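You operate a simulated robot arm through the tools that you are given. There is no shell and no other tool.

Carry out the task below with a simulated robot arm. There is one attempt and no reset: what you move stays moved.

## Task
Unscrew the flat screw tip, box it and cap the thread.
Fine: Open the grey kit box lid, lay the tip inside, shut the lid; press the yellow thread cap home on the threaded screw end. Keep fingers out from under lids, clips, clamps and jaws. Let no part drop or roll away. Pinch, break and dent nothing; leave nothing switched on.

Only the result counts: the job must be done as asked and must still hold three seconds after the hand-in. Knocking over, shifting, dropping, spilling or breaking anything else fails it. Lids that push on must go on centred and level and be pressed home; caps that screw on are set level and turned clockwise until they are tight.

## Robot
A 7-joint arm with a two-finger parallel gripper, fixed in place. Base frame: the origin is on the floor under the middle of its stand, x ahead of it, y to its left, z up. Readings come in mm, degrees, newtons and seconds.
It reaches about 1479 mm from its shoulder. Its first joint turns from -166.0 to 166.0 degrees. Payload 4.4 kg.
Tool frame: the origin (TCP) lies between the finger pads and is the grasp point; the fingertips stand 23 mm ahead of it; z points along the fingers, y is the line along which they close. The gripper opens to 94 mm. The fingers are 38 mm wide and 10 mm thick; the gripper's body (54 by 96 mm) begins 39 mm behind the TCP.
Orientation is told as [roll, pitch, yaw] about the base's x, y, z axes, in that order, counted from this pose: with the fingers straight down and closing along the base's y, the tool's x points along the base's -x, its y along +y and its z along -z.

## Interface
- The arm moves only by the tool drive_tool. Its argument "commands" is a list of rows, each an object (a shift or turn left out is 0, a gripper value left out holds the last) with "xyz": the shift along the tool's x, y, z in cm, a list of three; "turn": the turn, a rotation vector about the tool's x, y, z in degrees, a list of three; "fingers": the opening in per cent of the stroke, from 0 (shut) to 100 (fully open). In form: [{"xyz": [dx, dy, dz], "turn": [ax, ay, az], "fingers": fingers}, ...]. A call has 1 to 20 rows; each row shifts and turns the commanded pose from where the row before left it, along the tool's axes as they then stand. Each row takes 0.2 s and may step no farther than 50 mm and 8.6 degrees from the row before; otherwise, or with a gripper value out of range, the whole call is refused. Where a pose cannot be reached the arm comes as near as it can. A force on the tool above 70 N (or 10 N above the force at the start of the call, whichever is more), or a blocked arm, ends the call early, and 0.2 s more pass. The fingers move at their own pace (about 72 mm/s each) and stop on an object; they squeeze with about 35 N. The grip force told is the motor's: it shows also when the fingers shut on nothing. Time passes only in rows, and 0.2 s behind the last, so rows that do not move let the fingers close. It gives the time, the measured TCP pose, the force on the tool (base axes), the opening and the grip force at its end, in the units of the frame above (readings bear some noise), with the torque about the TCP (base axes, N m) and any sound that the robot's microphone picked up.
- Cameras (640 x 400 px; columns grow to the right, rows downward): "scene" is fixed at [221.2, 650.3, 1510.2]; the picture's right is [-0.25, -0.97, 0.00], its down [-0.72, 0.18, -0.67] and it looks along [0.65, -0.17, -0.74] (base axes); focal length 323 px, centre (320, 200). "wrist" rides on the gripper at [86, 16, -74] in the tool frame; the picture's right is [-0.18, 0.98, 0.00], its down [-0.58, -0.11, -0.81] and it looks along [-0.79, -0.15, 0.59] (tool axes); focal length 243 px, centre (320, 200). There is no depth. A picture from a camera that has moved, and an enlarged one, comes with that camera's place and axes in the base frame and with its lens.
- snapshot(camera): a new picture of that camera. No time passes.
- inspect(camera, box): a new picture of the part [left, top, right, bottom] of that camera's present view, enlarged. No time passes.
- hand_in(): hands the job in; it is judged then, once.

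Places have to be worked out from the pictures, the camera data and where the tool is seen. Open the gripper and draw the arm clear of the work before you hand the job in, unless the task says otherwise.

The tools are called after "Emit:" as name(argument=value, ...) on one line, values as JSON. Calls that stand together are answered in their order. drive_tool: Moves the arm, as the interface text tells. Its arguments: {"type":"object","properties":{"commands":{"type":"array"}},"required":["commands"]} The other tools are called the same way: snapshot (camera) takes a picture; inspect (camera, box) takes an enlarged picture of a part of a camera's view; hand_in () hands the job in.

At the start:

```text
time: 0.0
eef_pos: [452.2, 392.4, 1257.5]
ee_rot: [0.1, 0.0, 0.0]
contact_force: [0.9, 0.0, 0.3]
moment: [0.02, 0.03, 0.04]
finger_gap: 94.2
grip_force: 0.0
```

scene: 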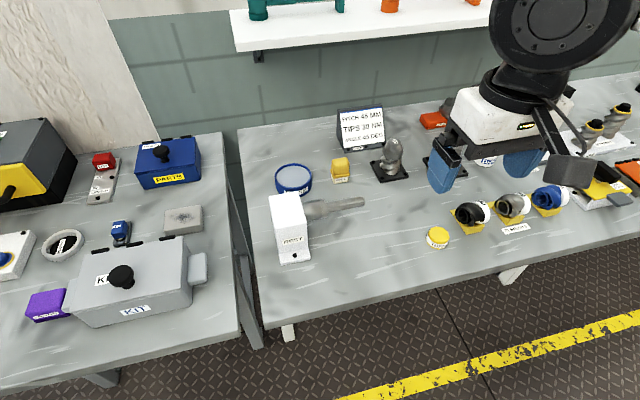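
wrist: 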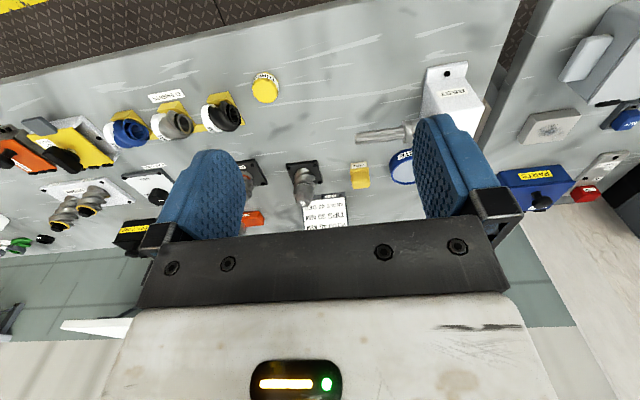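

I begin by looking closer at the work area: the white "rest" block with the grey screw tip, the yellow cap, the kit box and the notice sign.

Emit:
inspect(camera="scene", box=[240, 90, 480, 280])

Emit:
inspect(camera="scene", box=[0, 110, 240, 350])

Emit:
inspect(camera="scene", box=[320, 90, 420, 200])

Emit:
inspect(camera="scene", box=[420, 80, 640, 250])

Emit:
inspect(camera="wrist", box=[240, 60, 640, 240])

```text
2.11 times, centred on (360, 185) of scene
camera zoom: at [221.2, 650.3, 1510.2], right [-0.25, -0.97, 0.0], down [-0.72, 0.18, -0.67], along [0.65, -0.17, -0.74], focal length 680 px, centre (236, 232)
```

zoom: 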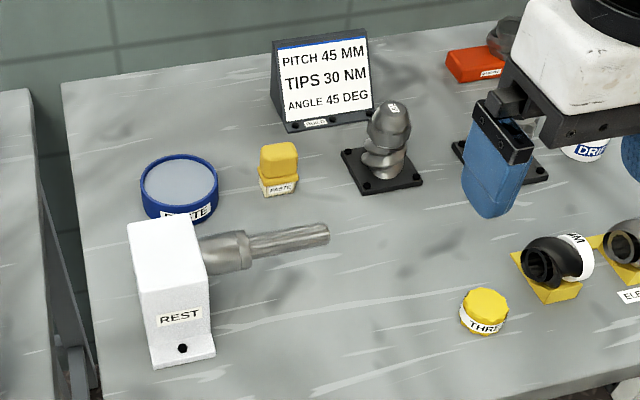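

```text
1.67 times, centred on (120, 230) of scene
camera zoom: at [221.2, 650.3, 1510.2], right [-0.25, -0.97, 0.0], down [-0.72, 0.18, -0.67], along [0.65, -0.17, -0.74], focal length 539 px, centre (653, 150)
```

zoom: 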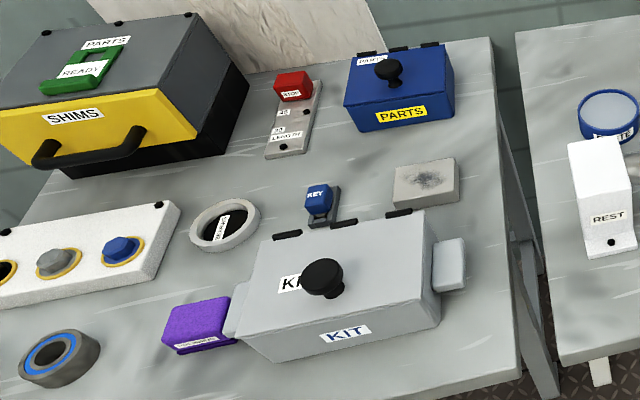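

```text
3.64 times, centred on (370, 145) of scene
camera zoom: at [221.2, 650.3, 1510.2], right [-0.25, -0.97, 0.0], down [-0.72, 0.18, -0.67], along [0.65, -0.17, -0.74], focal length 1175 px, centre (138, 400)
```

zoom: 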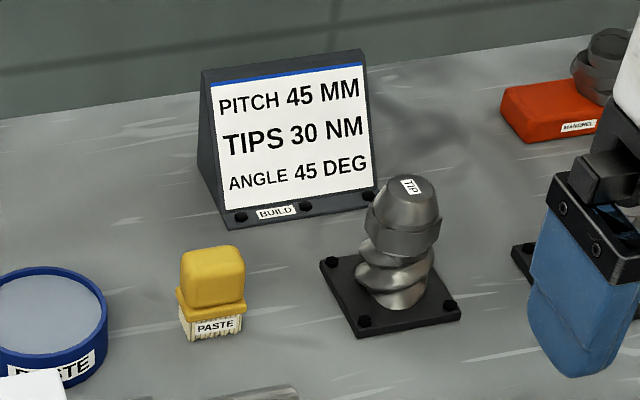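

```text
2.35 times, centred on (530, 165) of scene
camera zoom: at [221.2, 650.3, 1510.2], right [-0.25, -0.97, 0.0], down [-0.72, 0.18, -0.67], along [0.65, -0.17, -0.74], focal length 760 px, centre (-174, 282)
```

zoom: 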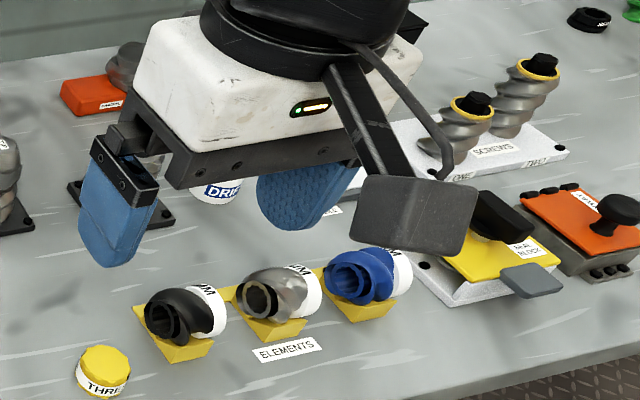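

```text
1.60 times, centred on (440, 150) of wrist
camera zoom: at [365.0, 407.9, 1331.4], right [0.18, 0.98, 0.0], down [0.58, -0.11, 0.81], along [0.79, -0.15, -0.59], focal length 388 px, centre (128, 280)
```

zoom: 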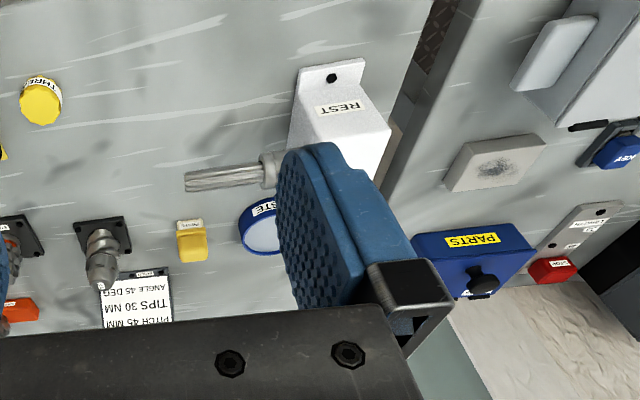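

The newest pictures put the yellow thread cap near (604, 249, 854) and a "TIP" on a stand near (860, 265), with a second stand hidden behind the gripper. I move the arm left, at height, to clear the scene view and look at the kit box with the wrist camera.

Emit:
drive_tool(commands=[{"xyz": [0, 4, 0]}, {"xyz": [0, 5, 0]}, {"xyz": [0, 5, 0]}, {"xyz": [0, 5, 0]}, {"xyz": [0, 5, 0]}, {"xyz": [0, 5, 0]}, {"xyz": [0, 5, 0]}, {"xyz": [0, 4, 0]}, {"xyz": [0, 2, 0]}, {"xyz": [0, 0, 0]}])

Emit:
snapshot(camera="scene")

Emit:
snapshot(camera="wrist")

Emit:
inspect(camera="scene", box=[340, 90, 560, 260])

```text
time: 2.2
eef_pos: [452.2, 794.0, 1255.8]
ee_rot: [0.0, -0.1, 0.1]
contact_force: [0.8, 0.2, -0.1]
moment: [0.03, 0.03, -0.01]
finger_gap: 94.1
grip_force: 0.0
```

```text
taken
```

scene: 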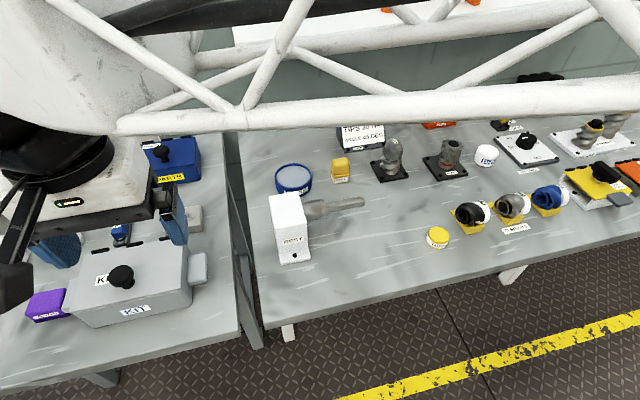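

```text
taken
camera wrist: at [364.6, 808.1, 1331.4], right [0.18, 0.98, 0.0], down [0.58, -0.11, 0.81], along [0.79, -0.15, -0.59], focal length 243 px, centre (320, 200)
```

wrist: 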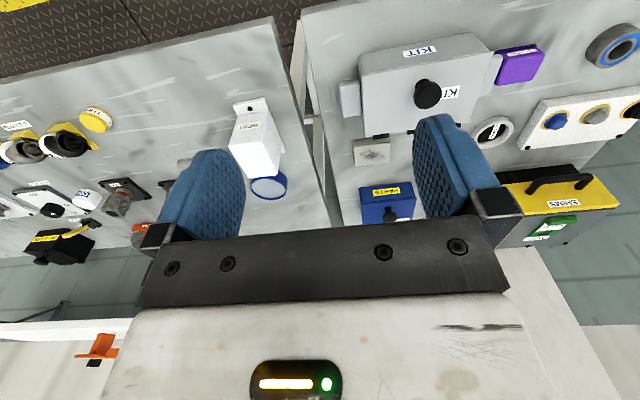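

```text
2.35 times, centred on (450, 175) of scene
camera zoom: at [221.2, 650.3, 1510.2], right [-0.25, -0.97, 0.0], down [-0.72, 0.18, -0.67], along [0.65, -0.17, -0.74], focal length 760 px, centre (14, 259)
```

zoom: 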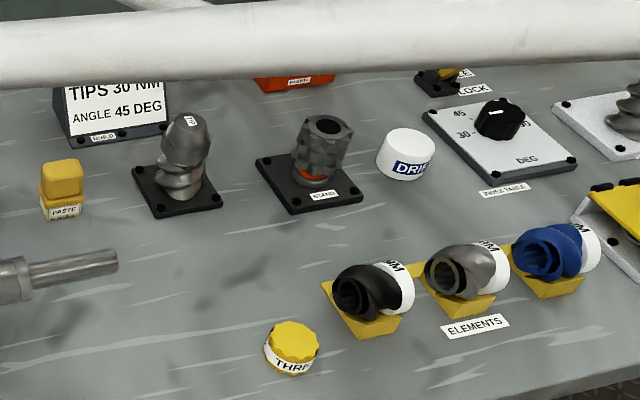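

The scene view is now clear on the right: the TIP stand at pixel (390,160), a "STAND" with a ring mandrel, an index table, and a screws rack. I move over to the right bench at a safe height to look at these with the wrist camera.

Emit:
drive_tool(commands=[{"xyz": [-1.2, -4.5, 0.8]}, {"xyz": [-1.2, -4.5, 0.8]}, {"xyz": [-1.2, -4.5, 0.8]}, {"xyz": [-1.2, -4.5, 0.8]}, {"xyz": [-1.2, -4.5, 0.8]}, {"xyz": [-1.2, -4.5, 0.8]}, {"xyz": [-1.2, -4.5, 0.8]}, {"xyz": [-1.2, -4.5, 0.8]}, {"xyz": [-1.2, -4.5, 0.8]}, {"xyz": [-1.2, -4.5, 0.8]}, {"xyz": [-1.2, -4.5, 0.8]}, {"xyz": [-1.2, -4.5, 0.8]}, {"xyz": [0, 0, 0]}])

Emit:
snapshot(camera="wrist")

Emit:
inspect(camera="wrist", box=[120, 0, 520, 240])

Emit:
inspect(camera="scene", box=[0, 110, 240, 350])

```text
time: 5.0
eef_pos: [594.8, 252.3, 1161.6]
ee_rot: [0.0, 0.0, 0.1]
contact_force: [-0.4, -0.7, 0.7]
moment: [0.03, -0.01, 0.01]
finger_gap: 94.0
grip_force: 0.0
```

```text
taken
camera wrist: at [508.3, 266.7, 1237.3], right [0.18, 0.98, 0.0], down [0.58, -0.11, 0.81], along [0.79, -0.15, -0.59], focal length 243 px, centre (320, 200)
```

wrist: 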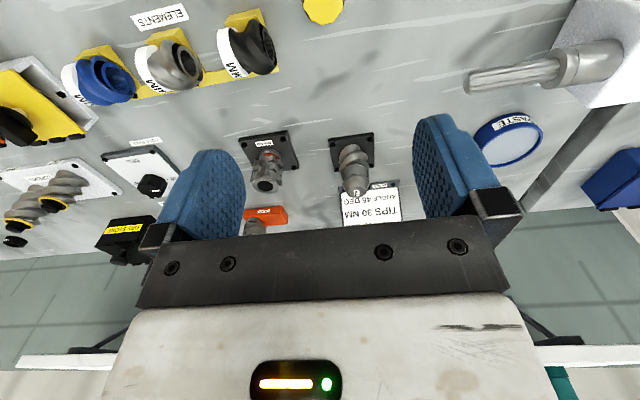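

```text
1.60 times, centred on (320, 120) of wrist
camera zoom: at [508.3, 266.7, 1237.3], right [0.18, 0.98, 0.0], down [0.58, -0.11, 0.81], along [0.79, -0.15, -0.59], focal length 388 px, centre (320, 328)
```

zoom: 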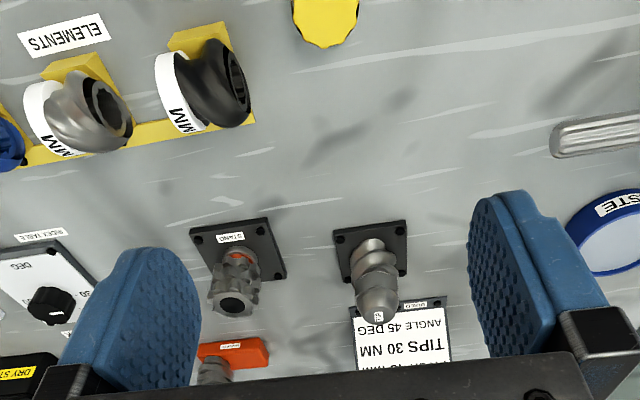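

```text
1.67 times, centred on (120, 230) of scene
camera zoom: at [221.2, 650.3, 1510.2], right [-0.25, -0.97, 0.0], down [-0.72, 0.18, -0.67], along [0.65, -0.17, -0.74], focal length 539 px, centre (653, 150)
```

zoom: 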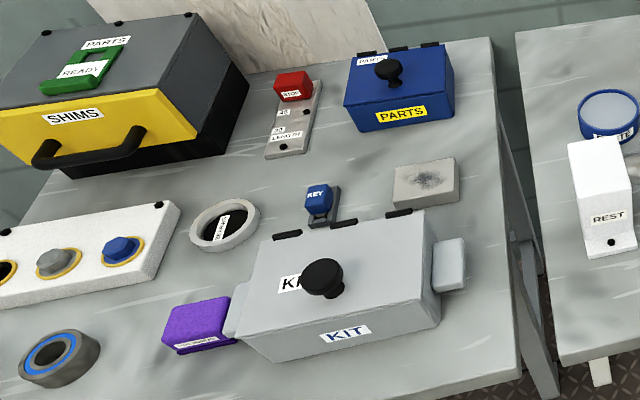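

The tip on the stand is seen end-on between the fingers; I come closer to see its shape and any other tip-like parts behind it.

Emit:
drive_tool(commands=[{"xyz": [-1.3, 0.8, 2.5]}, {"xyz": [-1.3, 0.8, 3]}, {"xyz": [-1.3, 0.8, 3]}, {"xyz": [-1.3, 0.8, 3]}, {"xyz": [-1.3, 0.6, 2.5]}, {"xyz": [0, 0, 1]}, {"xyz": [0, 0, 0]}])

Emit:
snapshot(camera="wrist")

Emit:
inspect(camera="wrist", box=[200, 100, 440, 250])

Emit:
inspect(camera="scene", box=[440, 70, 640, 200])

```text
time: 6.6
eef_pos: [661.4, 289.2, 1010.5]
ee_rot: [0.0, 0.1, 0.0]
contact_force: [0.6, 0.3, 0.0]
moment: [-0.01, -0.02, -0.01]
finger_gap: 93.9
grip_force: 0.1
```

```text
taken
camera wrist: at [573.8, 304.4, 1085.0], right [0.18, 0.98, 0.0], down [0.58, -0.11, 0.81], along [0.79, -0.15, -0.59], focal length 243 px, centre (320, 200)
```

wrist: 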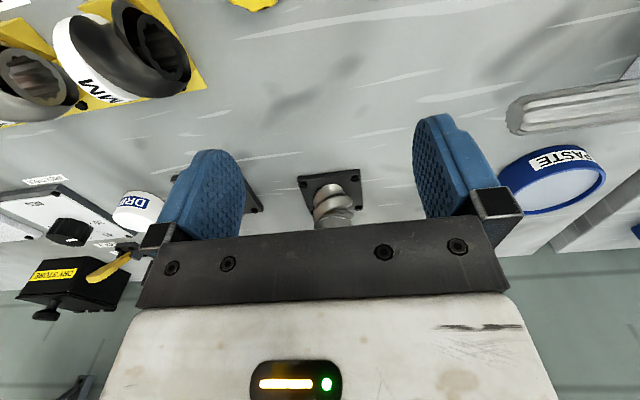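

```text
2.67 times, centred on (320, 175) of wrist
camera zoom: at [573.8, 304.4, 1085.0], right [0.18, 0.98, 0.0], down [0.58, -0.11, 0.81], along [0.79, -0.15, -0.59], focal length 647 px, centre (320, 267)
```

zoom: 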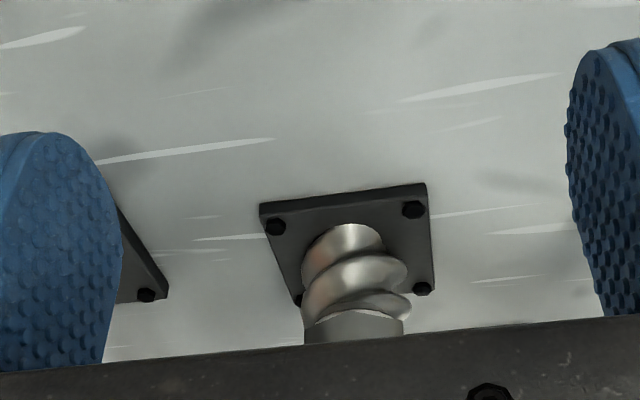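

```text
3.08 times, centred on (540, 135) of scene
camera zoom: at [221.2, 650.3, 1510.2], right [-0.25, -0.97, 0.0], down [-0.72, 0.18, -0.67], along [0.65, -0.17, -0.74], focal length 994 px, centre (-357, 400)
```

zoom: 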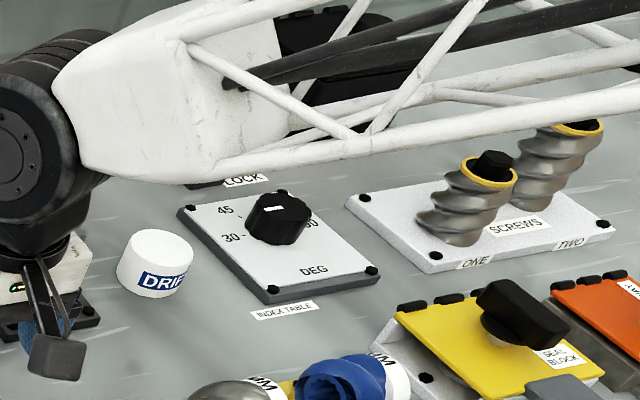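

The tip is hidden behind the gripper body from here, so I raise and advance so that I look down at it between the fingers.

Emit:
drive_tool(commands=[{"xyz": [-1.5, 0, -3]}, {"xyz": [-2.6, -0.2, -2]}, {"xyz": [-2.6, -0.2, -1.5]}, {"xyz": [-2.4, -0.2, -1]}, {"xyz": [-1.4, -0.1, 0]}, {"xyz": [0, 0, 0]}])

Emit:
snapshot(camera="wrist")

Emit:
inspect(camera="wrist", box=[200, 80, 440, 240])

```text
time: 8.0
eef_pos: [766.5, 283.7, 1086.3]
ee_rot: [0.0, -0.1, 0.1]
contact_force: [-0.2, -0.1, 0.3]
moment: [-0.02, -0.03, -0.02]
finger_gap: 94.0
grip_force: 0.1
```

```text
taken
camera wrist: at [678.3, 299.3, 1161.3], right [0.18, 0.98, 0.0], down [0.58, -0.11, 0.81], along [0.79, -0.15, -0.59], focal length 243 px, centre (320, 200)
```

wrist: 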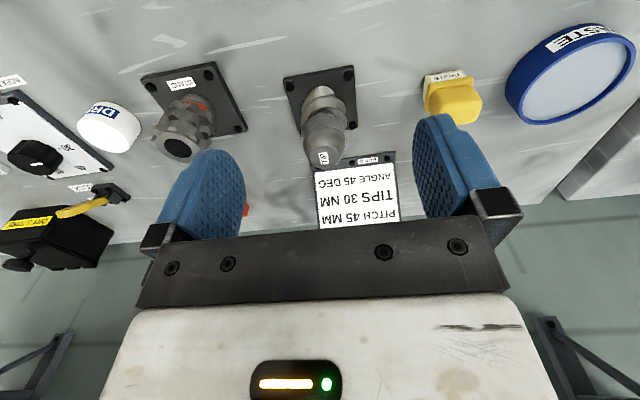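

```text
2.50 times, centred on (320, 160) of wrist
camera zoom: at [678.3, 299.3, 1161.3], right [0.18, 0.98, 0.0], down [0.58, -0.11, 0.81], along [0.79, -0.15, -0.59], focal length 606 px, centre (320, 300)
```

zoom: 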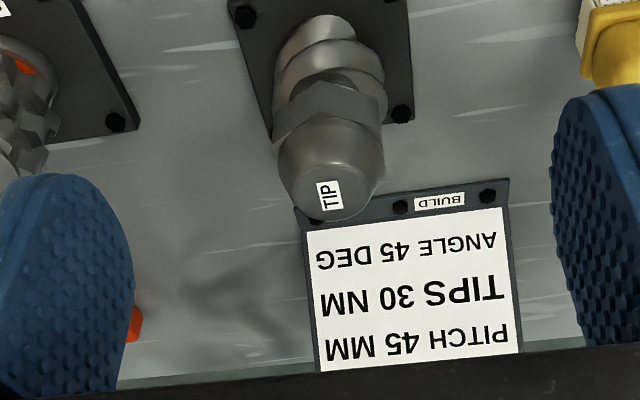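

The tip is a hex collar with a flat-topped cone, standing on the screw stub. I zoom in for its exact place and the direction of its flats.

Emit:
inspect(camera="wrist", box=[270, 60, 370, 180])

Emit:
inspect(camera="wrist", box=[130, 50, 270, 180])

```text
3.33 times, centred on (320, 120) of wrist
camera zoom: at [678.3, 299.3, 1161.3], right [0.18, 0.98, 0.0], down [0.58, -0.11, 0.81], along [0.79, -0.15, -0.59], focal length 809 px, centre (320, 467)
```

zoom: 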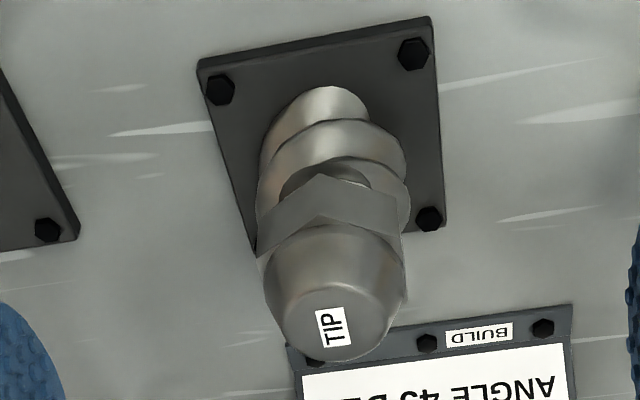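

```text
3.08 times, centred on (200, 115) of wrist
camera zoom: at [678.3, 299.3, 1161.3], right [0.18, 0.98, 0.0], down [0.58, -0.11, 0.81], along [0.79, -0.15, -0.59], focal length 746 px, centre (689, 462)
```

zoom: 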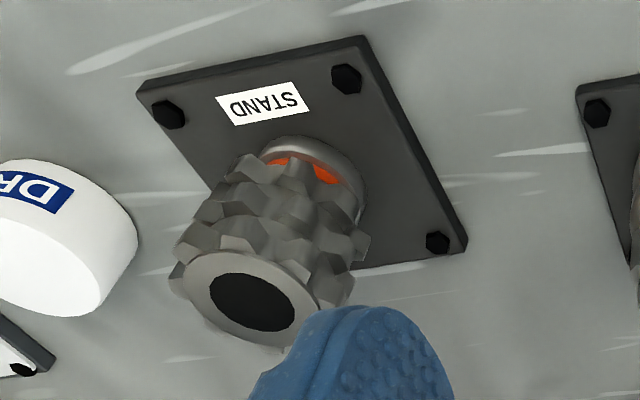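

I judge the tip axis at about (869, 268.5), top near z=959, hex band about z 920–945, with two flats facing ±y (across flats ≈ 52 mm). Before gripping it I test, in free air here, how far the wrist can turn each way about the vertical.

Emit:
drive_tool(commands=[{"turn": [0, 0, -8]}, {"turn": [0, 0, -8]}, {"turn": [0, 0, -8]}, {"turn": [0, 0, -8]}, {"turn": [0, 0, -8]}, {"turn": [0, 0, -8]}, {"turn": [0, 0, -8]}, {"turn": [0, 0, -8]}, {"turn": [0, 0, -8]}, {"turn": [0, 0, -8]}, {"turn": [0, 0, -8]}, {"turn": [0, 0, -8]}, {"turn": [0, 0, -8]}, {"turn": [0, 0, -8]}, {"turn": [0, 0, -8]}, {"turn": [0, 0, 0]}])

```text
time: 11.4
eef_pos: [766.4, 284.9, 1085.0]
ee_rot: [0.0, 0.0, 119.9]
contact_force: [-0.2, 0.3, 0.2]
moment: [-0.01, 0.01, 0.0]
finger_gap: 94.1
grip_force: 0.0
```

Yaw 120° is reached without trouble; I take a look from this side and go on turning to find the limit.

Emit:
snapshot(camera="wrist")

Emit:
drive_tool(commands=[{"turn": [0, 0, -8]}, {"turn": [0, 0, -8]}, {"turn": [0, 0, -8]}, {"turn": [0, 0, -8]}, {"turn": [0, 0, -8]}, {"turn": [0, 0, -8]}, {"turn": [0, 0, -8]}, {"turn": [0, 0, -4]}, {"turn": [0, 0, 0]}])

```text
taken
camera wrist: at [795.0, 199.7, 1160.8], right [-0.94, -0.33, 0.0], down [-0.2, 0.56, 0.81], along [-0.27, 0.76, -0.59], focal length 243 px, centre (320, 200)
```

wrist: 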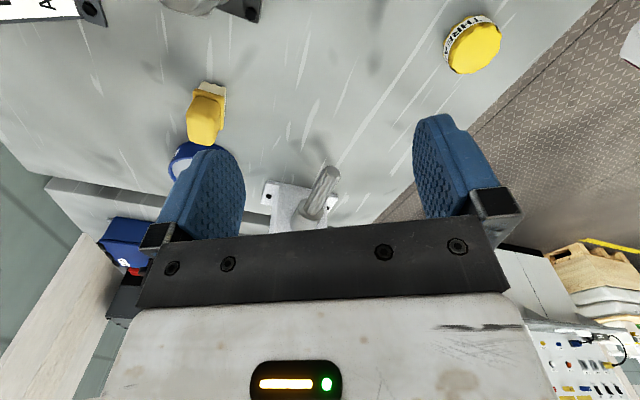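

```text
time: 13.4
eef_pos: [767.3, 283.4, 1085.0]
ee_rot: [-0.1, 0.0, -179.9]
contact_force: [0.0, -0.8, -0.1]
moment: [0.0, 0.0, 0.0]
finger_gap: 94.1
grip_force: 0.2
```

180° is also reached; I continue a little farther to see where it ends.

Emit:
drive_tool(commands=[{"turn": [0, 0, -8]}, {"turn": [0, 0, -8]}, {"turn": [0, 0, -8]}, {"turn": [0, 0, -8]}, {"turn": [0, 0, -8]}, {"turn": [0, 0, -8]}, {"turn": [0, 0, -8]}, {"turn": [0, 0, -4]}, {"turn": [0, 0, 0]}])

Emit:
snapshot(camera="wrist")

```text
time: 15.4
eef_pos: [763.7, 299.4, 1093.4]
ee_rot: [1.2, 0.2, -164.7]
contact_force: [-0.4, 0.0, 0.5]
moment: [-0.01, 0.0, 0.01]
finger_gap: 94.2
grip_force: 0.1
out of reach, approached as far as the arm can: row 2, 3, 4, 5, 6, 7, 8
```

```text
taken
camera wrist: at [849.4, 307.4, 1168.6], right [0.08, -1.0, 0.02], down [-0.6, -0.03, 0.8], along [-0.8, -0.08, -0.6], focal length 243 px, centre (320, 200)
```

wrist: 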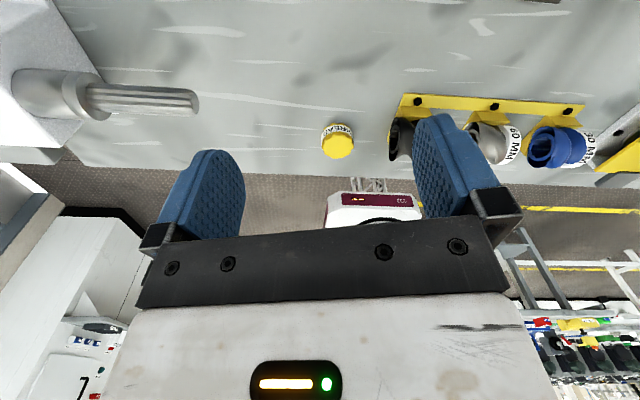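

The limit lies a little beyond +188°. I turn back and try the other direction.

Emit:
drive_tool(commands=[{"turn": [0, 0, 8]}, {"turn": [0, 0, 8]}, {"turn": [0, 0, 8]}, {"turn": [0, 0, 8]}, {"turn": [0, 0, 8]}, {"turn": [0, 0, 8]}, {"turn": [0, 0, 8]}, {"turn": [0, 0, 8]}, {"turn": [0, 0, 8]}, {"turn": [0, 0, 8]}, {"turn": [0, 0, 8]}, {"turn": [0, 0, 8]}, {"turn": [0, 0, 8]}, {"turn": [0, 0, 8]}, {"turn": [0, 0, 8]}, {"turn": [0, 0, 8]}, {"turn": [0, 0, 8]}, {"turn": [0, 0, 8]}, {"turn": [0, 0, 8]}, {"turn": [0, 0, 8]}])

Emit:
drive_tool(commands=[{"turn": [0, 0, 8]}, {"turn": [0, 0, 8]}, {"turn": [0, 0, 8]}, {"turn": [0, 0, 8]}, {"turn": [0, 0, 8]}, {"turn": [0, 0, 8]}, {"turn": [0, 0, 8]}, {"turn": [0, 0, 8]}, {"turn": [0, 0, 8]}, {"turn": [0, 0, 8]}, {"turn": [0, 0, 8]}, {"turn": [0, 0, 8]}, {"turn": [0, 0, 8]}, {"turn": [0, 0, 8]}, {"turn": [0, 0, 8]}, {"turn": [0, 0, 8]}, {"turn": [0, 0, 8]}, {"turn": [0, 0, 8]}, {"turn": [0, 0, 8]}, {"turn": [0, 0, 8]}])

Emit:
drive_tool(commands=[{"turn": [0, 0, 8]}, {"turn": [0, 0, 8]}, {"turn": [0, 0, 8]}, {"turn": [0, 0, 8]}, {"turn": [0, 0, 8]}, {"turn": [0, 0, 0]}])

```text
time: 19.6
eef_pos: [763.2, 298.3, 1092.4]
ee_rot: [-1.2, 0.3, 35.1]
contact_force: [0.8, 0.6, 0.2]
moment: [0.01, 0.04, 0.0]
finger_gap: 93.8
grip_force: 0.1
```

```text
time: 23.8
eef_pos: [763.6, 300.4, 1092.4]
ee_rot: [1.0, -0.6, -125.0]
contact_force: [0.3, -1.5, 1.3]
moment: [0.03, -0.02, 0.02]
finger_gap: 94.2
grip_force: 0.0
```

```text
time: 25.2
eef_pos: [772.2, 274.2, 1090.2]
ee_rot: [-0.8, 0.1, -153.0]
contact_force: [0.5, 0.1, -1.7]
moment: [-0.02, 0.01, -0.02]
finger_gap: 93.8
grip_force: 0.1
out of reach, approached as far as the arm can: row 4, 5
```

The turn range is about −149° to +188°, enough for nearly one full turn. I turn back to yaw 0, correct the small tilt, and then go to look at the kit box.

Emit:
drive_tool(commands=[{"turn": [-0.8, -0.1, 0]}, {"turn": [0, 0, -8.05]}, {"turn": [0, 0, -8.05]}, {"turn": [0, 0, -8.05]}, {"turn": [0, 0, -8.05]}, {"turn": [0, 0, -8.05]}, {"turn": [0, 0, -8.05]}, {"turn": [0, 0, -8.05]}, {"turn": [0, 0, -8.05]}, {"turn": [0, 0, -8.05]}, {"turn": [0, 0, -8.05]}, {"turn": [0, 0, -8.05]}, {"turn": [0, 0, -8.05]}, {"turn": [0, 0, -8.05]}, {"turn": [0, 0, -8.05]}, {"turn": [0, 0, -8.05]}, {"turn": [0, 0, -8.05]}, {"turn": [0, 0, -8.05]}, {"turn": [0, 0, -8.05]}, {"turn": [0, 0, -8.05]}])

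```text
time: 29.4
eef_pos: [772.7, 274.1, 1092.3]
ee_rot: [0.1, -0.2, 0.1]
contact_force: [-0.1, -0.7, -1.0]
moment: [0.02, 0.03, 0.0]
finger_gap: 94.1
grip_force: 0.0
```

Level again at yaw 0. Now I fly over to the kit box for a closer look.

Emit:
drive_tool(commands=[{"xyz": [1, 2, -3]}, {"xyz": [1.4, 4.5, -1]}, {"xyz": [1.4, 4.5, 0]}, {"xyz": [1.4, 4.5, 0]}, {"xyz": [1.4, 4.5, 0]}, {"xyz": [1.4, 4.5, 0]}, {"xyz": [1.4, 4.5, 0]}, {"xyz": [1.4, 4.5, 0]}, {"xyz": [1.4, 4.5, 0]}, {"xyz": [1.4, 4.5, 0]}, {"xyz": [1.4, 4.5, 0]}, {"xyz": [1.4, 4.5, 0]}, {"xyz": [1.4, 4.5, 0]}, {"xyz": [1.4, 4.5, 0]}, {"xyz": [1.4, 4.5, 0]}, {"xyz": [1.0, 4.0, 0]}, {"xyz": [0, 2.0, 0]}, {"xyz": [0, 0, 0]}])

Emit:
snapshot(camera="wrist")

Emit:
inspect(camera="wrist", box=[200, 0, 440, 150])

Emit:
inspect(camera="scene", box=[340, 100, 560, 260])

```text
time: 33.2
eef_pos: [558.2, 984.8, 1131.4]
ee_rot: [0.1, 0.0, -0.1]
contact_force: [0.1, -0.2, 0.2]
moment: [-0.01, 0.04, -0.02]
finger_gap: 94.0
grip_force: 0.0
```

```text
taken
camera wrist: at [470.5, 999.8, 1206.2], right [0.18, 0.98, 0.0], down [0.58, -0.11, 0.81], along [0.79, -0.15, -0.59], focal length 243 px, centre (320, 200)
```

wrist: 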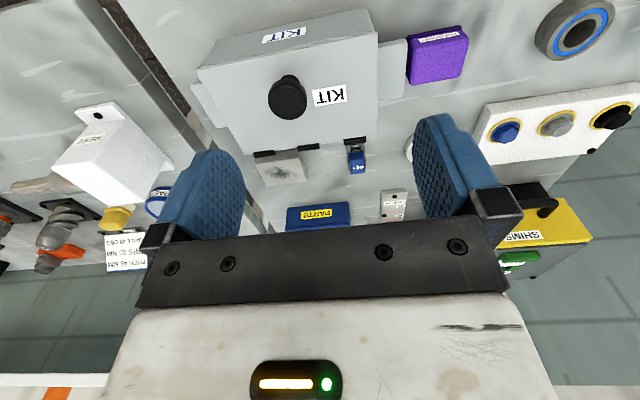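

```text
2.67 times, centred on (320, 75) of wrist
camera zoom: at [470.5, 999.8, 1206.2], right [0.18, 0.98, 0.0], down [0.58, -0.11, 0.81], along [0.79, -0.15, -0.59], focal length 647 px, centre (320, 533)
```

zoom: 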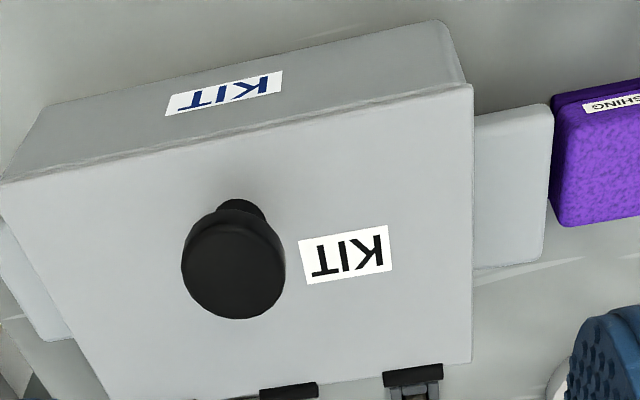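

```text
2.50 times, centred on (450, 180) of scene
camera zoom: at [221.2, 650.3, 1510.2], right [-0.25, -0.97, 0.0], down [-0.72, 0.18, -0.67], along [0.65, -0.17, -0.74], focal length 808 px, centre (-5, 250)
```

zoom: 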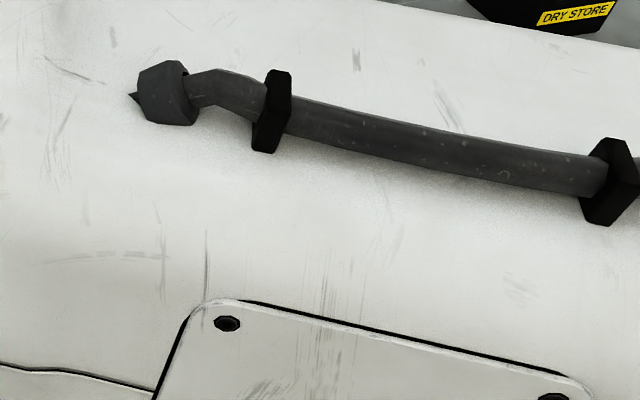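

The kit box is axis-aligned: lid about x 586–729, y 832–1042, top z≈900, hinges on the far side, knob near the front at about (616, 935), knob top z≈957. I go nearer to see the knob and hinges better.

Emit:
drive_tool(commands=[{"xyz": [0, -2, 2]}, {"xyz": [0, -2, 3]}, {"xyz": [0, -1, 2]}, {"xyz": [0, 0, 1.1]}, {"xyz": [0, 0, 0]}])

Emit:
snapshot(camera="wrist")

Emit:
inspect(camera="wrist", box=[240, 60, 440, 240])

Emit:
inspect(camera="scene", box=[0, 180, 220, 350])

```text
time: 34.4
eef_pos: [558.0, 933.8, 1049.8]
ee_rot: [0.0, -0.1, 0.0]
contact_force: [-0.4, -0.6, -0.9]
moment: [0.0, 0.01, 0.01]
finger_gap: 94.3
grip_force: 0.2
```

```text
taken
camera wrist: at [470.5, 949.3, 1124.7], right [0.18, 0.98, 0.0], down [0.58, -0.11, 0.81], along [0.79, -0.15, -0.59], focal length 243 px, centre (320, 200)
```

wrist: 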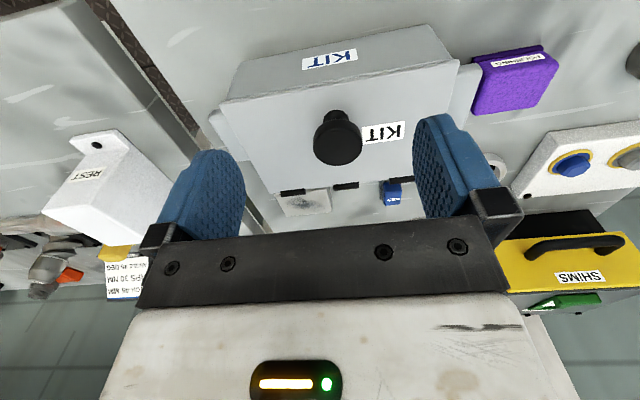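

```text
2.22 times, centred on (340, 150) of wrist
camera zoom: at [470.5, 949.3, 1124.7], right [0.18, 0.98, 0.0], down [0.58, -0.11, 0.81], along [0.79, -0.15, -0.59], focal length 539 px, centre (276, 311)
```

zoom: 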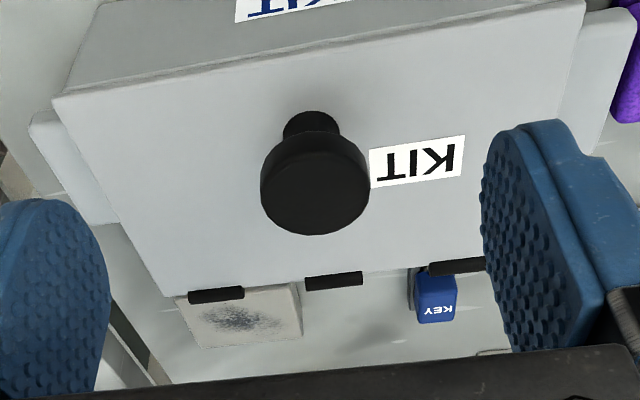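

```text
2.35 times, centred on (110, 265) of scene
camera zoom: at [221.2, 650.3, 1510.2], right [-0.25, -0.97, 0.0], down [-0.72, 0.18, -0.67], along [0.65, -0.17, -0.74], focal length 760 px, centre (814, 47)
```

zoom: 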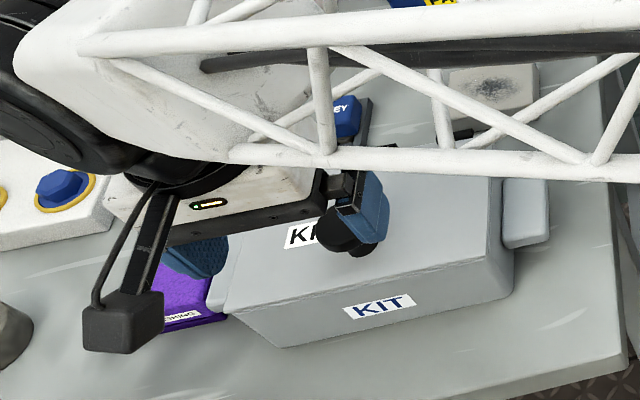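

Two wrist views now give lid top z≈932 (front edge x≈574) and knob top z≈960, which differs from the scene-camera estimate. To settle heights I back off and tilt the hand 30° so the wrist camera looks nearly level at the box.

Emit:
drive_tool(commands=[{"xyz": [3, 0, 0]}, {"xyz": [4, 0, 0]}, {"xyz": [1, 0, 2]}, {"xyz": [0, 0, 2]}, {"turn": [0, -7.5, 0]}, {"turn": [0, -7.5, 0]}, {"turn": [0, -7.5, 0]}, {"turn": [0, -7.5, 0]}, {"xyz": [0, 0, 0]}])

Emit:
snapshot(camera="wrist")

```text
time: 36.4
eef_pos: [477.1, 935.2, 1009.5]
ee_rot: [0.0, -30.1, -0.1]
contact_force: [-0.2, -0.9, 0.4]
moment: [0.02, -0.01, -0.04]
finger_gap: 93.6
grip_force: 0.0
```

```text
taken
camera wrist: at [364.7, 949.9, 1031.7], right [0.16, 0.98, 0.09], down [0.1, -0.11, 0.99], along [0.98, -0.15, -0.11], focal length 243 px, centre (320, 200)
```

wrist: 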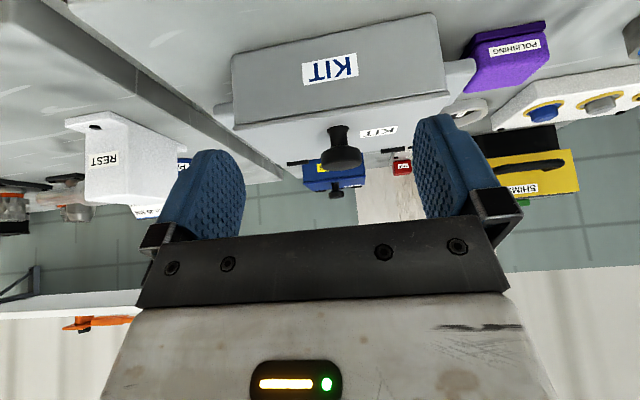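

Now the box front, lid edge and knob are seen from the side; I zoom in.

Emit:
inspect(camera="wrist", box=[205, 0, 480, 205])

Emit:
inspect(camera="wrist", box=[290, 100, 410, 190])

```text
1.95 times, centred on (342, 102) of wrist
camera zoom: at [364.7, 949.9, 1031.7], right [0.16, 0.98, 0.09], down [0.1, -0.11, 0.99], along [0.98, -0.15, -0.11], focal length 473 px, centre (276, 390)
```

zoom: 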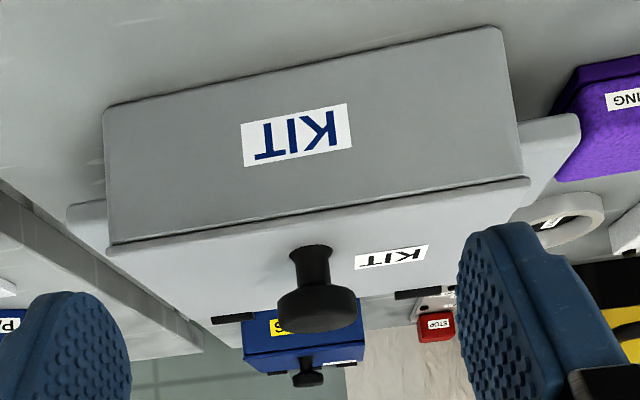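

```text
4.44 times, centred on (350, 145) of wrist
camera zoom: at [364.7, 949.9, 1031.7], right [0.16, 0.98, 0.09], down [0.1, -0.11, 0.99], along [0.98, -0.15, -0.11], focal length 1078 px, centre (187, 444)
```

zoom: 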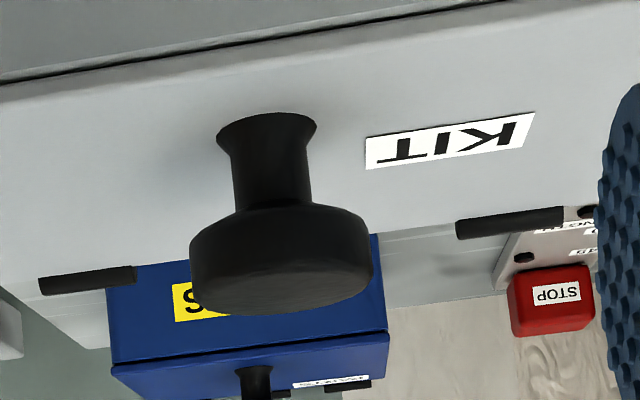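

The level view settles it: lid top z≈930, front edge x≈574, y≈844–1037, knob head Ø42 at z≈956–969 with axis near (613, 938), hinge line near x≈709, z≈931. I straighten the hand, rise and test in free air above the box whether the tilt needed to follow the lid can be reached.

Emit:
drive_tool(commands=[{"turn": [0, 7.5, 0]}, {"turn": [0, 7.5, 0]}, {"turn": [0, 7.5, 0]}, {"turn": [0, 7.5, 0]}, {"xyz": [0, 0, -3]}, {"xyz": [0, 0, -4]}, {"xyz": [-2, 0, -4]}, {"xyz": [-4, 0, -1]}, {"xyz": [-4.5, 0, 0]}, {"xyz": [-4.5, 0, 0]}, {"xyz": [-4.5, 0, 0]}, {"xyz": [-4.5, 0, 0]}, {"xyz": [-3, 0, 0]}, {"xyz": [0, 0, 0]}])

Emit:
drive_tool(commands=[{"turn": [0, 7.5, 0]}, {"turn": [0, 7.5, 0]}, {"turn": [0, 7.5, 0]}, {"turn": [0, 7.5, 0]}, {"turn": [0, 7.5, 0]}, {"turn": [0, 7.5, 0]}, {"turn": [0, 7.5, 0]}, {"turn": [0, 7.5, 0]}, {"turn": [0, 0, 0]}])

Emit:
snapshot(camera="scene")

```text
time: 39.4
eef_pos: [746.1, 932.6, 1131.5]
ee_rot: [0.0, -0.1, -0.1]
contact_force: [-0.2, 0.0, -0.6]
moment: [-0.02, -0.01, 0.01]
finger_gap: 94.1
grip_force: 0.0
```

```text
time: 41.4
eef_pos: [668.8, 847.8, 1092.3]
ee_rot: [0.1, 59.9, 0.1]
contact_force: [0.2, -0.1, 1.1]
moment: [-0.01, -0.02, -0.02]
finger_gap: 94.1
grip_force: 0.1
out of reach, approached as far as the arm can: row 5, 6, 7, 8
```

```text
taken
```

scene: 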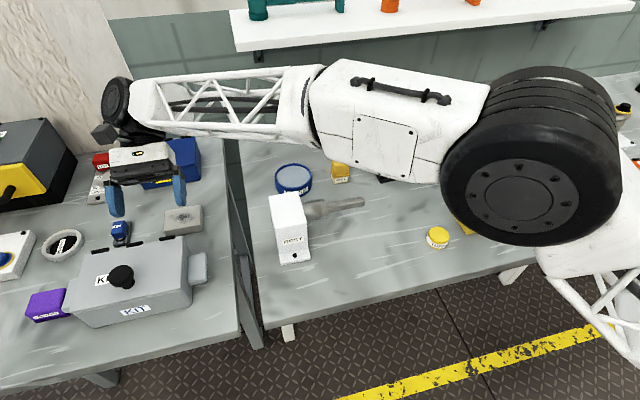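

At this distance about 30° of tilt is reachable. That should do: I test that the end pose of the lid swing (TCP about (772, 938, 1015), tilt 30°) can really be reached in free air.

Emit:
drive_tool(commands=[{"turn": [0, -7.5, 0]}, {"turn": [0, -7.5, 0]}, {"turn": [0, -7.5, 0]}, {"turn": [0, -7.5, 0]}, {"xyz": [-2.56, 1.8, 0.3]}, {"xyz": [-2.56, 1.8, 0.3]}, {"xyz": [-2.56, 1.8, 0.3]}, {"xyz": [-2.56, 1.8, 0.3]}, {"xyz": [-2.56, 1.8, 0.3]}, {"xyz": [0, 0, 0]}])

Emit:
snapshot(camera="wrist")

```text
time: 43.6
eef_pos: [771.0, 937.5, 1015.6]
ee_rot: [-0.1, 29.9, 0.0]
contact_force: [-0.4, 0.3, -0.2]
moment: [0.0, -0.04, 0.02]
finger_gap: 94.2
grip_force: 0.1
```

```text
taken
camera wrist: at [733.1, 952.7, 1124.2], right [0.16, 0.98, -0.09], down [0.91, -0.11, 0.41], along [0.39, -0.15, -0.91], focal length 243 px, centre (320, 200)
```

wrist: 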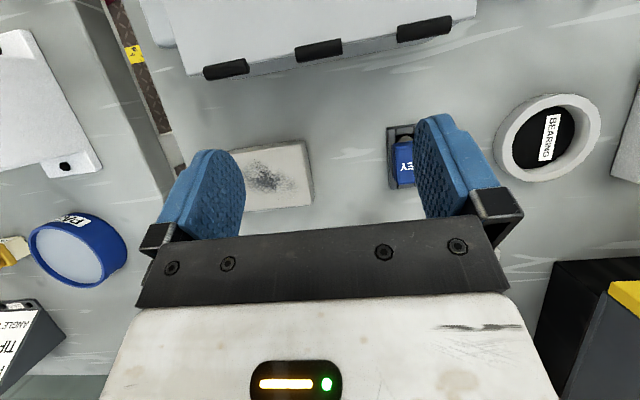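

The end pose is reachable. From above I see the hinge line at x≈705. Now I rise, straighten the hand and go above the knob at (613, 938).

Emit:
drive_tool(commands=[{"xyz": [1.25, 0, -2.16]}, {"xyz": [1.25, 0, -2.16]}, {"turn": [0, -7.5, 0]}, {"turn": [0, -7.5, 0]}, {"turn": [0, -7.5, 0]}, {"turn": [0, -7.5, 0]}, {"xyz": [3, 0, 0]}, {"xyz": [4, 0, 0]}, {"xyz": [4, 0, 0]}, {"xyz": [3.8, 0, 0]}, {"xyz": [1, 0, 0]}, {"xyz": [0, 0, 0]}, {"xyz": [0, 0, 0]}])

Emit:
snapshot(camera="wrist")

Emit:
snapshot(camera="scene")

```text
time: 46.4
eef_pos: [613.0, 938.8, 1065.2]
ee_rot: [0.0, 0.0, 0.0]
contact_force: [0.4, 0.5, -0.4]
moment: [0.0, -0.01, 0.01]
finger_gap: 94.1
grip_force: 0.1
```

```text
taken
camera wrist: at [525.7, 952.4, 1140.7], right [0.18, 0.98, 0.0], down [0.58, -0.11, 0.81], along [0.79, -0.15, -0.59], focal length 243 px, centre (320, 200)
```

wrist: 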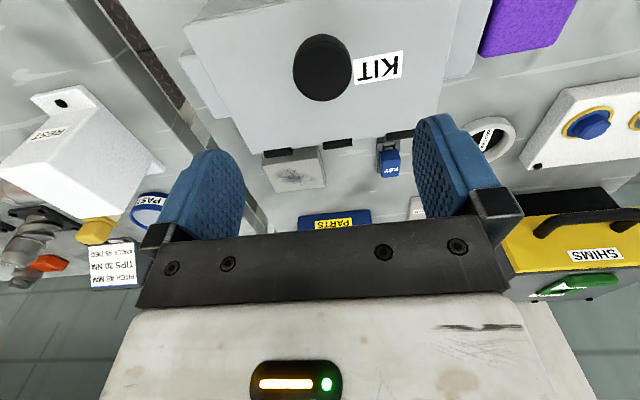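

```text
taken
```

scene: 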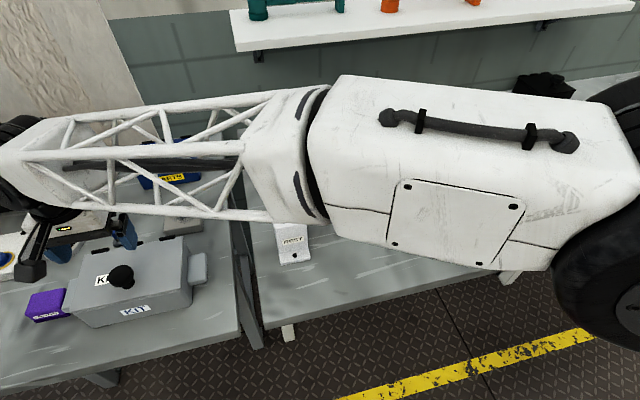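

The knob lies between the open fingers at about (609, 938.8). I lower the open hand slowly to TCP z≈967, so that the fingertips stay well above the lid.

Emit:
drive_tool(commands=[{"xyz": [0.1, 0, 2.5]}, {"xyz": [0.1, 0, 2.5]}, {"xyz": [0.1, 0, 2]}, {"xyz": [0, 0, 1.3]}, {"xyz": [0, 0, 1.0]}, {"xyz": [0, 0, 0.5]}, {"xyz": [0, 0, 0]}])

Emit:
snapshot(camera="wrist")

Emit:
inspect(camera="scene", box=[0, 180, 220, 350])

```text
time: 48.0
eef_pos: [610.1, 937.9, 967.4]
ee_rot: [0.1, -0.2, 0.0]
contact_force: [-0.6, 0.1, 0.4]
moment: [-0.01, 0.01, 0.0]
finger_gap: 94.0
grip_force: 0.1
```

```text
taken
camera wrist: at [522.4, 953.0, 1042.3], right [0.18, 0.98, 0.0], down [0.58, -0.11, 0.81], along [0.79, -0.15, -0.59], focal length 243 px, centre (320, 200)
```

wrist: 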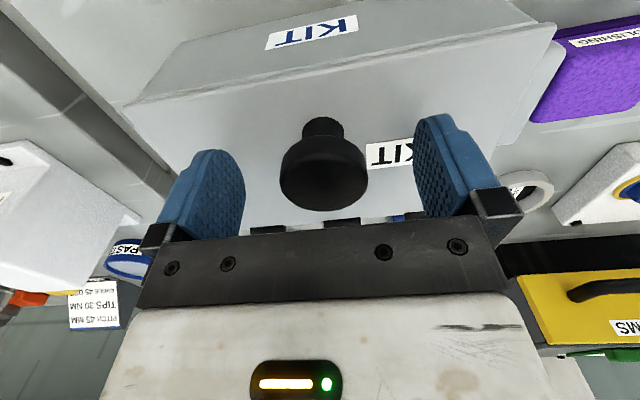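

```text
2.35 times, centred on (110, 265) of scene
camera zoom: at [221.2, 650.3, 1510.2], right [-0.25, -0.97, 0.0], down [-0.72, 0.18, -0.67], along [0.65, -0.17, -0.74], focal length 760 px, centre (814, 47)
```

zoom: 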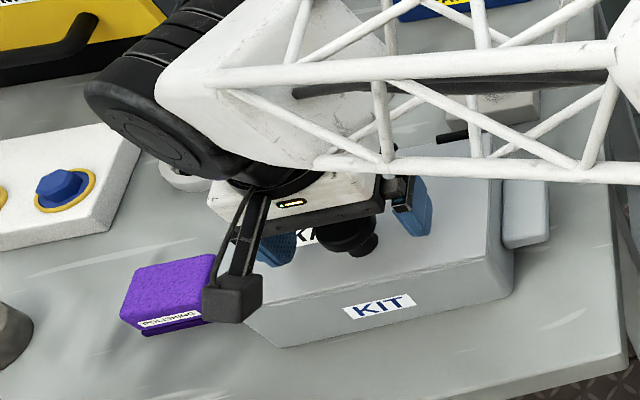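

The knob head is centred between the pads (pixel (323,185) against the TCP's (320,182)). I go 3 mm lower and close the fingers on it.

Emit:
drive_tool(commands=[{"xyz": [0, 0, 0.3]}, {"fingers": 60}, {"fingers": 40}, {"fingers": 0}, {"fingers": 0}, {"fingers": 0}, {"fingers": 0}])

```text
time: 49.6
eef_pos: [610.0, 938.6, 964.6]
ee_rot: [0.1, -0.1, 0.0]
contact_force: [-1.8, 0.3, 2.0]
moment: [-0.24, -0.1, 0.02]
finger_gap: 41.4
grip_force: 34.9
```

The knob is held (gap 41.4 mm). I begin swinging the lid up along an arc about the hinge line (705, 932), first 10° only, to see how it answers.

Emit:
drive_tool(commands=[{"xyz": [-0.32, 0, -0.816], "turn": [0, 1.5, 0]}, {"xyz": [-0.37, 0, -0.794], "turn": [0, 1.5, 0]}, {"xyz": [0, 0, 0]}])

Emit:
inspect(camera="scene", box=[0, 180, 220, 350])

```text
time: 50.4
eef_pos: [617.6, 938.7, 979.5]
ee_rot: [0.0, 2.9, 0.0]
contact_force: [0.3, -0.3, -3.1]
moment: [-0.11, 0.26, -0.03]
finger_gap: 41.2
grip_force: 34.9
```

```text
2.35 times, centred on (110, 265) of scene
camera zoom: at [221.2, 650.3, 1510.2], right [-0.25, -0.97, 0.0], down [-0.72, 0.18, -0.67], along [0.65, -0.17, -0.74], focal length 760 px, centre (814, 47)
```

zoom: 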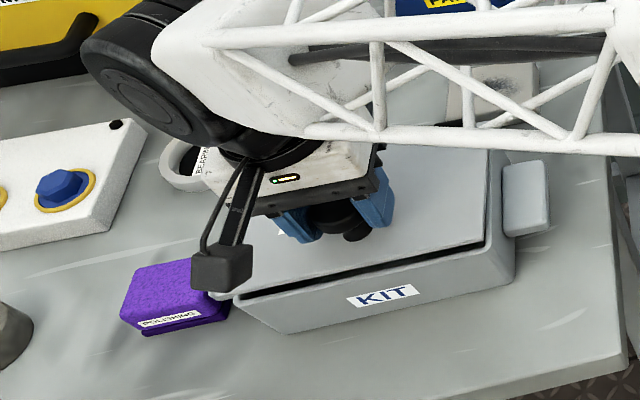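

The lid rises freely with only a few newtons. I carry the arc on to about 45°.

Emit:
drive_tool(commands=[{"xyz": [-0.418, 0, -0.771], "turn": [0, 1.5, 0]}, {"xyz": [-0.463, 0, -0.743], "turn": [0, 1.5, 0]}, {"xyz": [-0.508, 0, -0.715], "turn": [0, 1.5, 0]}, {"xyz": [-0.551, 0, -0.681], "turn": [0, 1.5, 0]}, {"xyz": [-0.592, 0, -0.646], "turn": [0, 1.5, 0]}, {"xyz": [-0.631, 0, -0.61], "turn": [0, 1.5, 0]}, {"xyz": [-0.665, 0, -0.569], "turn": [0, 1.5, 0]}, {"xyz": [0, 0, 0]}])

Emit:
snapshot(camera="wrist")

Emit:
inspect(camera="scene", box=[0, 180, 220, 350])

```text
time: 52.2
eef_pos: [663.4, 937.1, 1023.0]
ee_rot: [0.2, 13.4, -0.1]
contact_force: [1.7, 1.2, -0.4]
moment: [-0.24, 0.07, 0.12]
finger_gap: 41.5
grip_force: 35.0
```

```text
taken
camera wrist: at [595.7, 952.4, 1116.1], right [0.18, 0.98, -0.04], down [0.75, -0.11, 0.65], along [0.63, -0.15, -0.76], focal length 243 px, centre (320, 200)
```

wrist: 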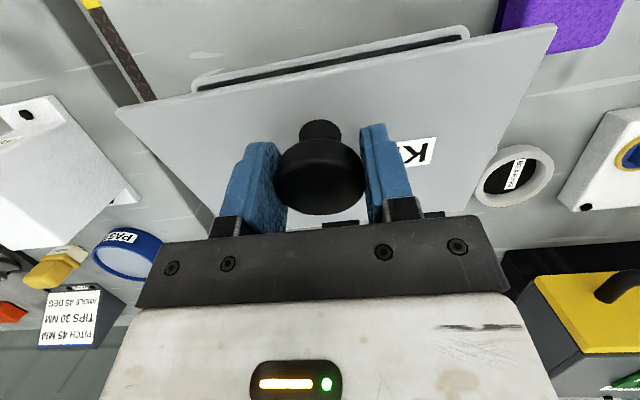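

```text
2.35 times, centred on (110, 265) of scene
camera zoom: at [221.2, 650.3, 1510.2], right [-0.25, -0.97, 0.0], down [-0.72, 0.18, -0.67], along [0.65, -0.17, -0.74], focal length 760 px, centre (814, 47)
```

zoom: 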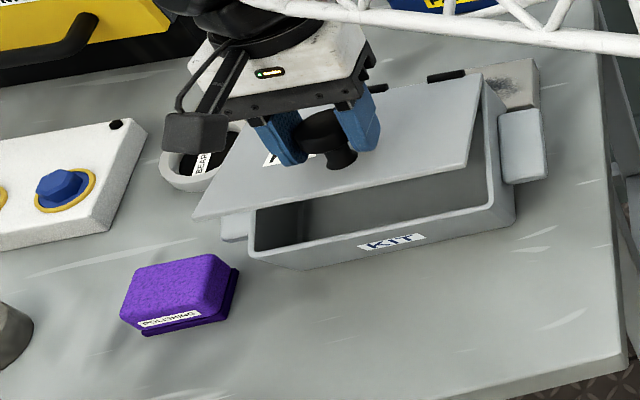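

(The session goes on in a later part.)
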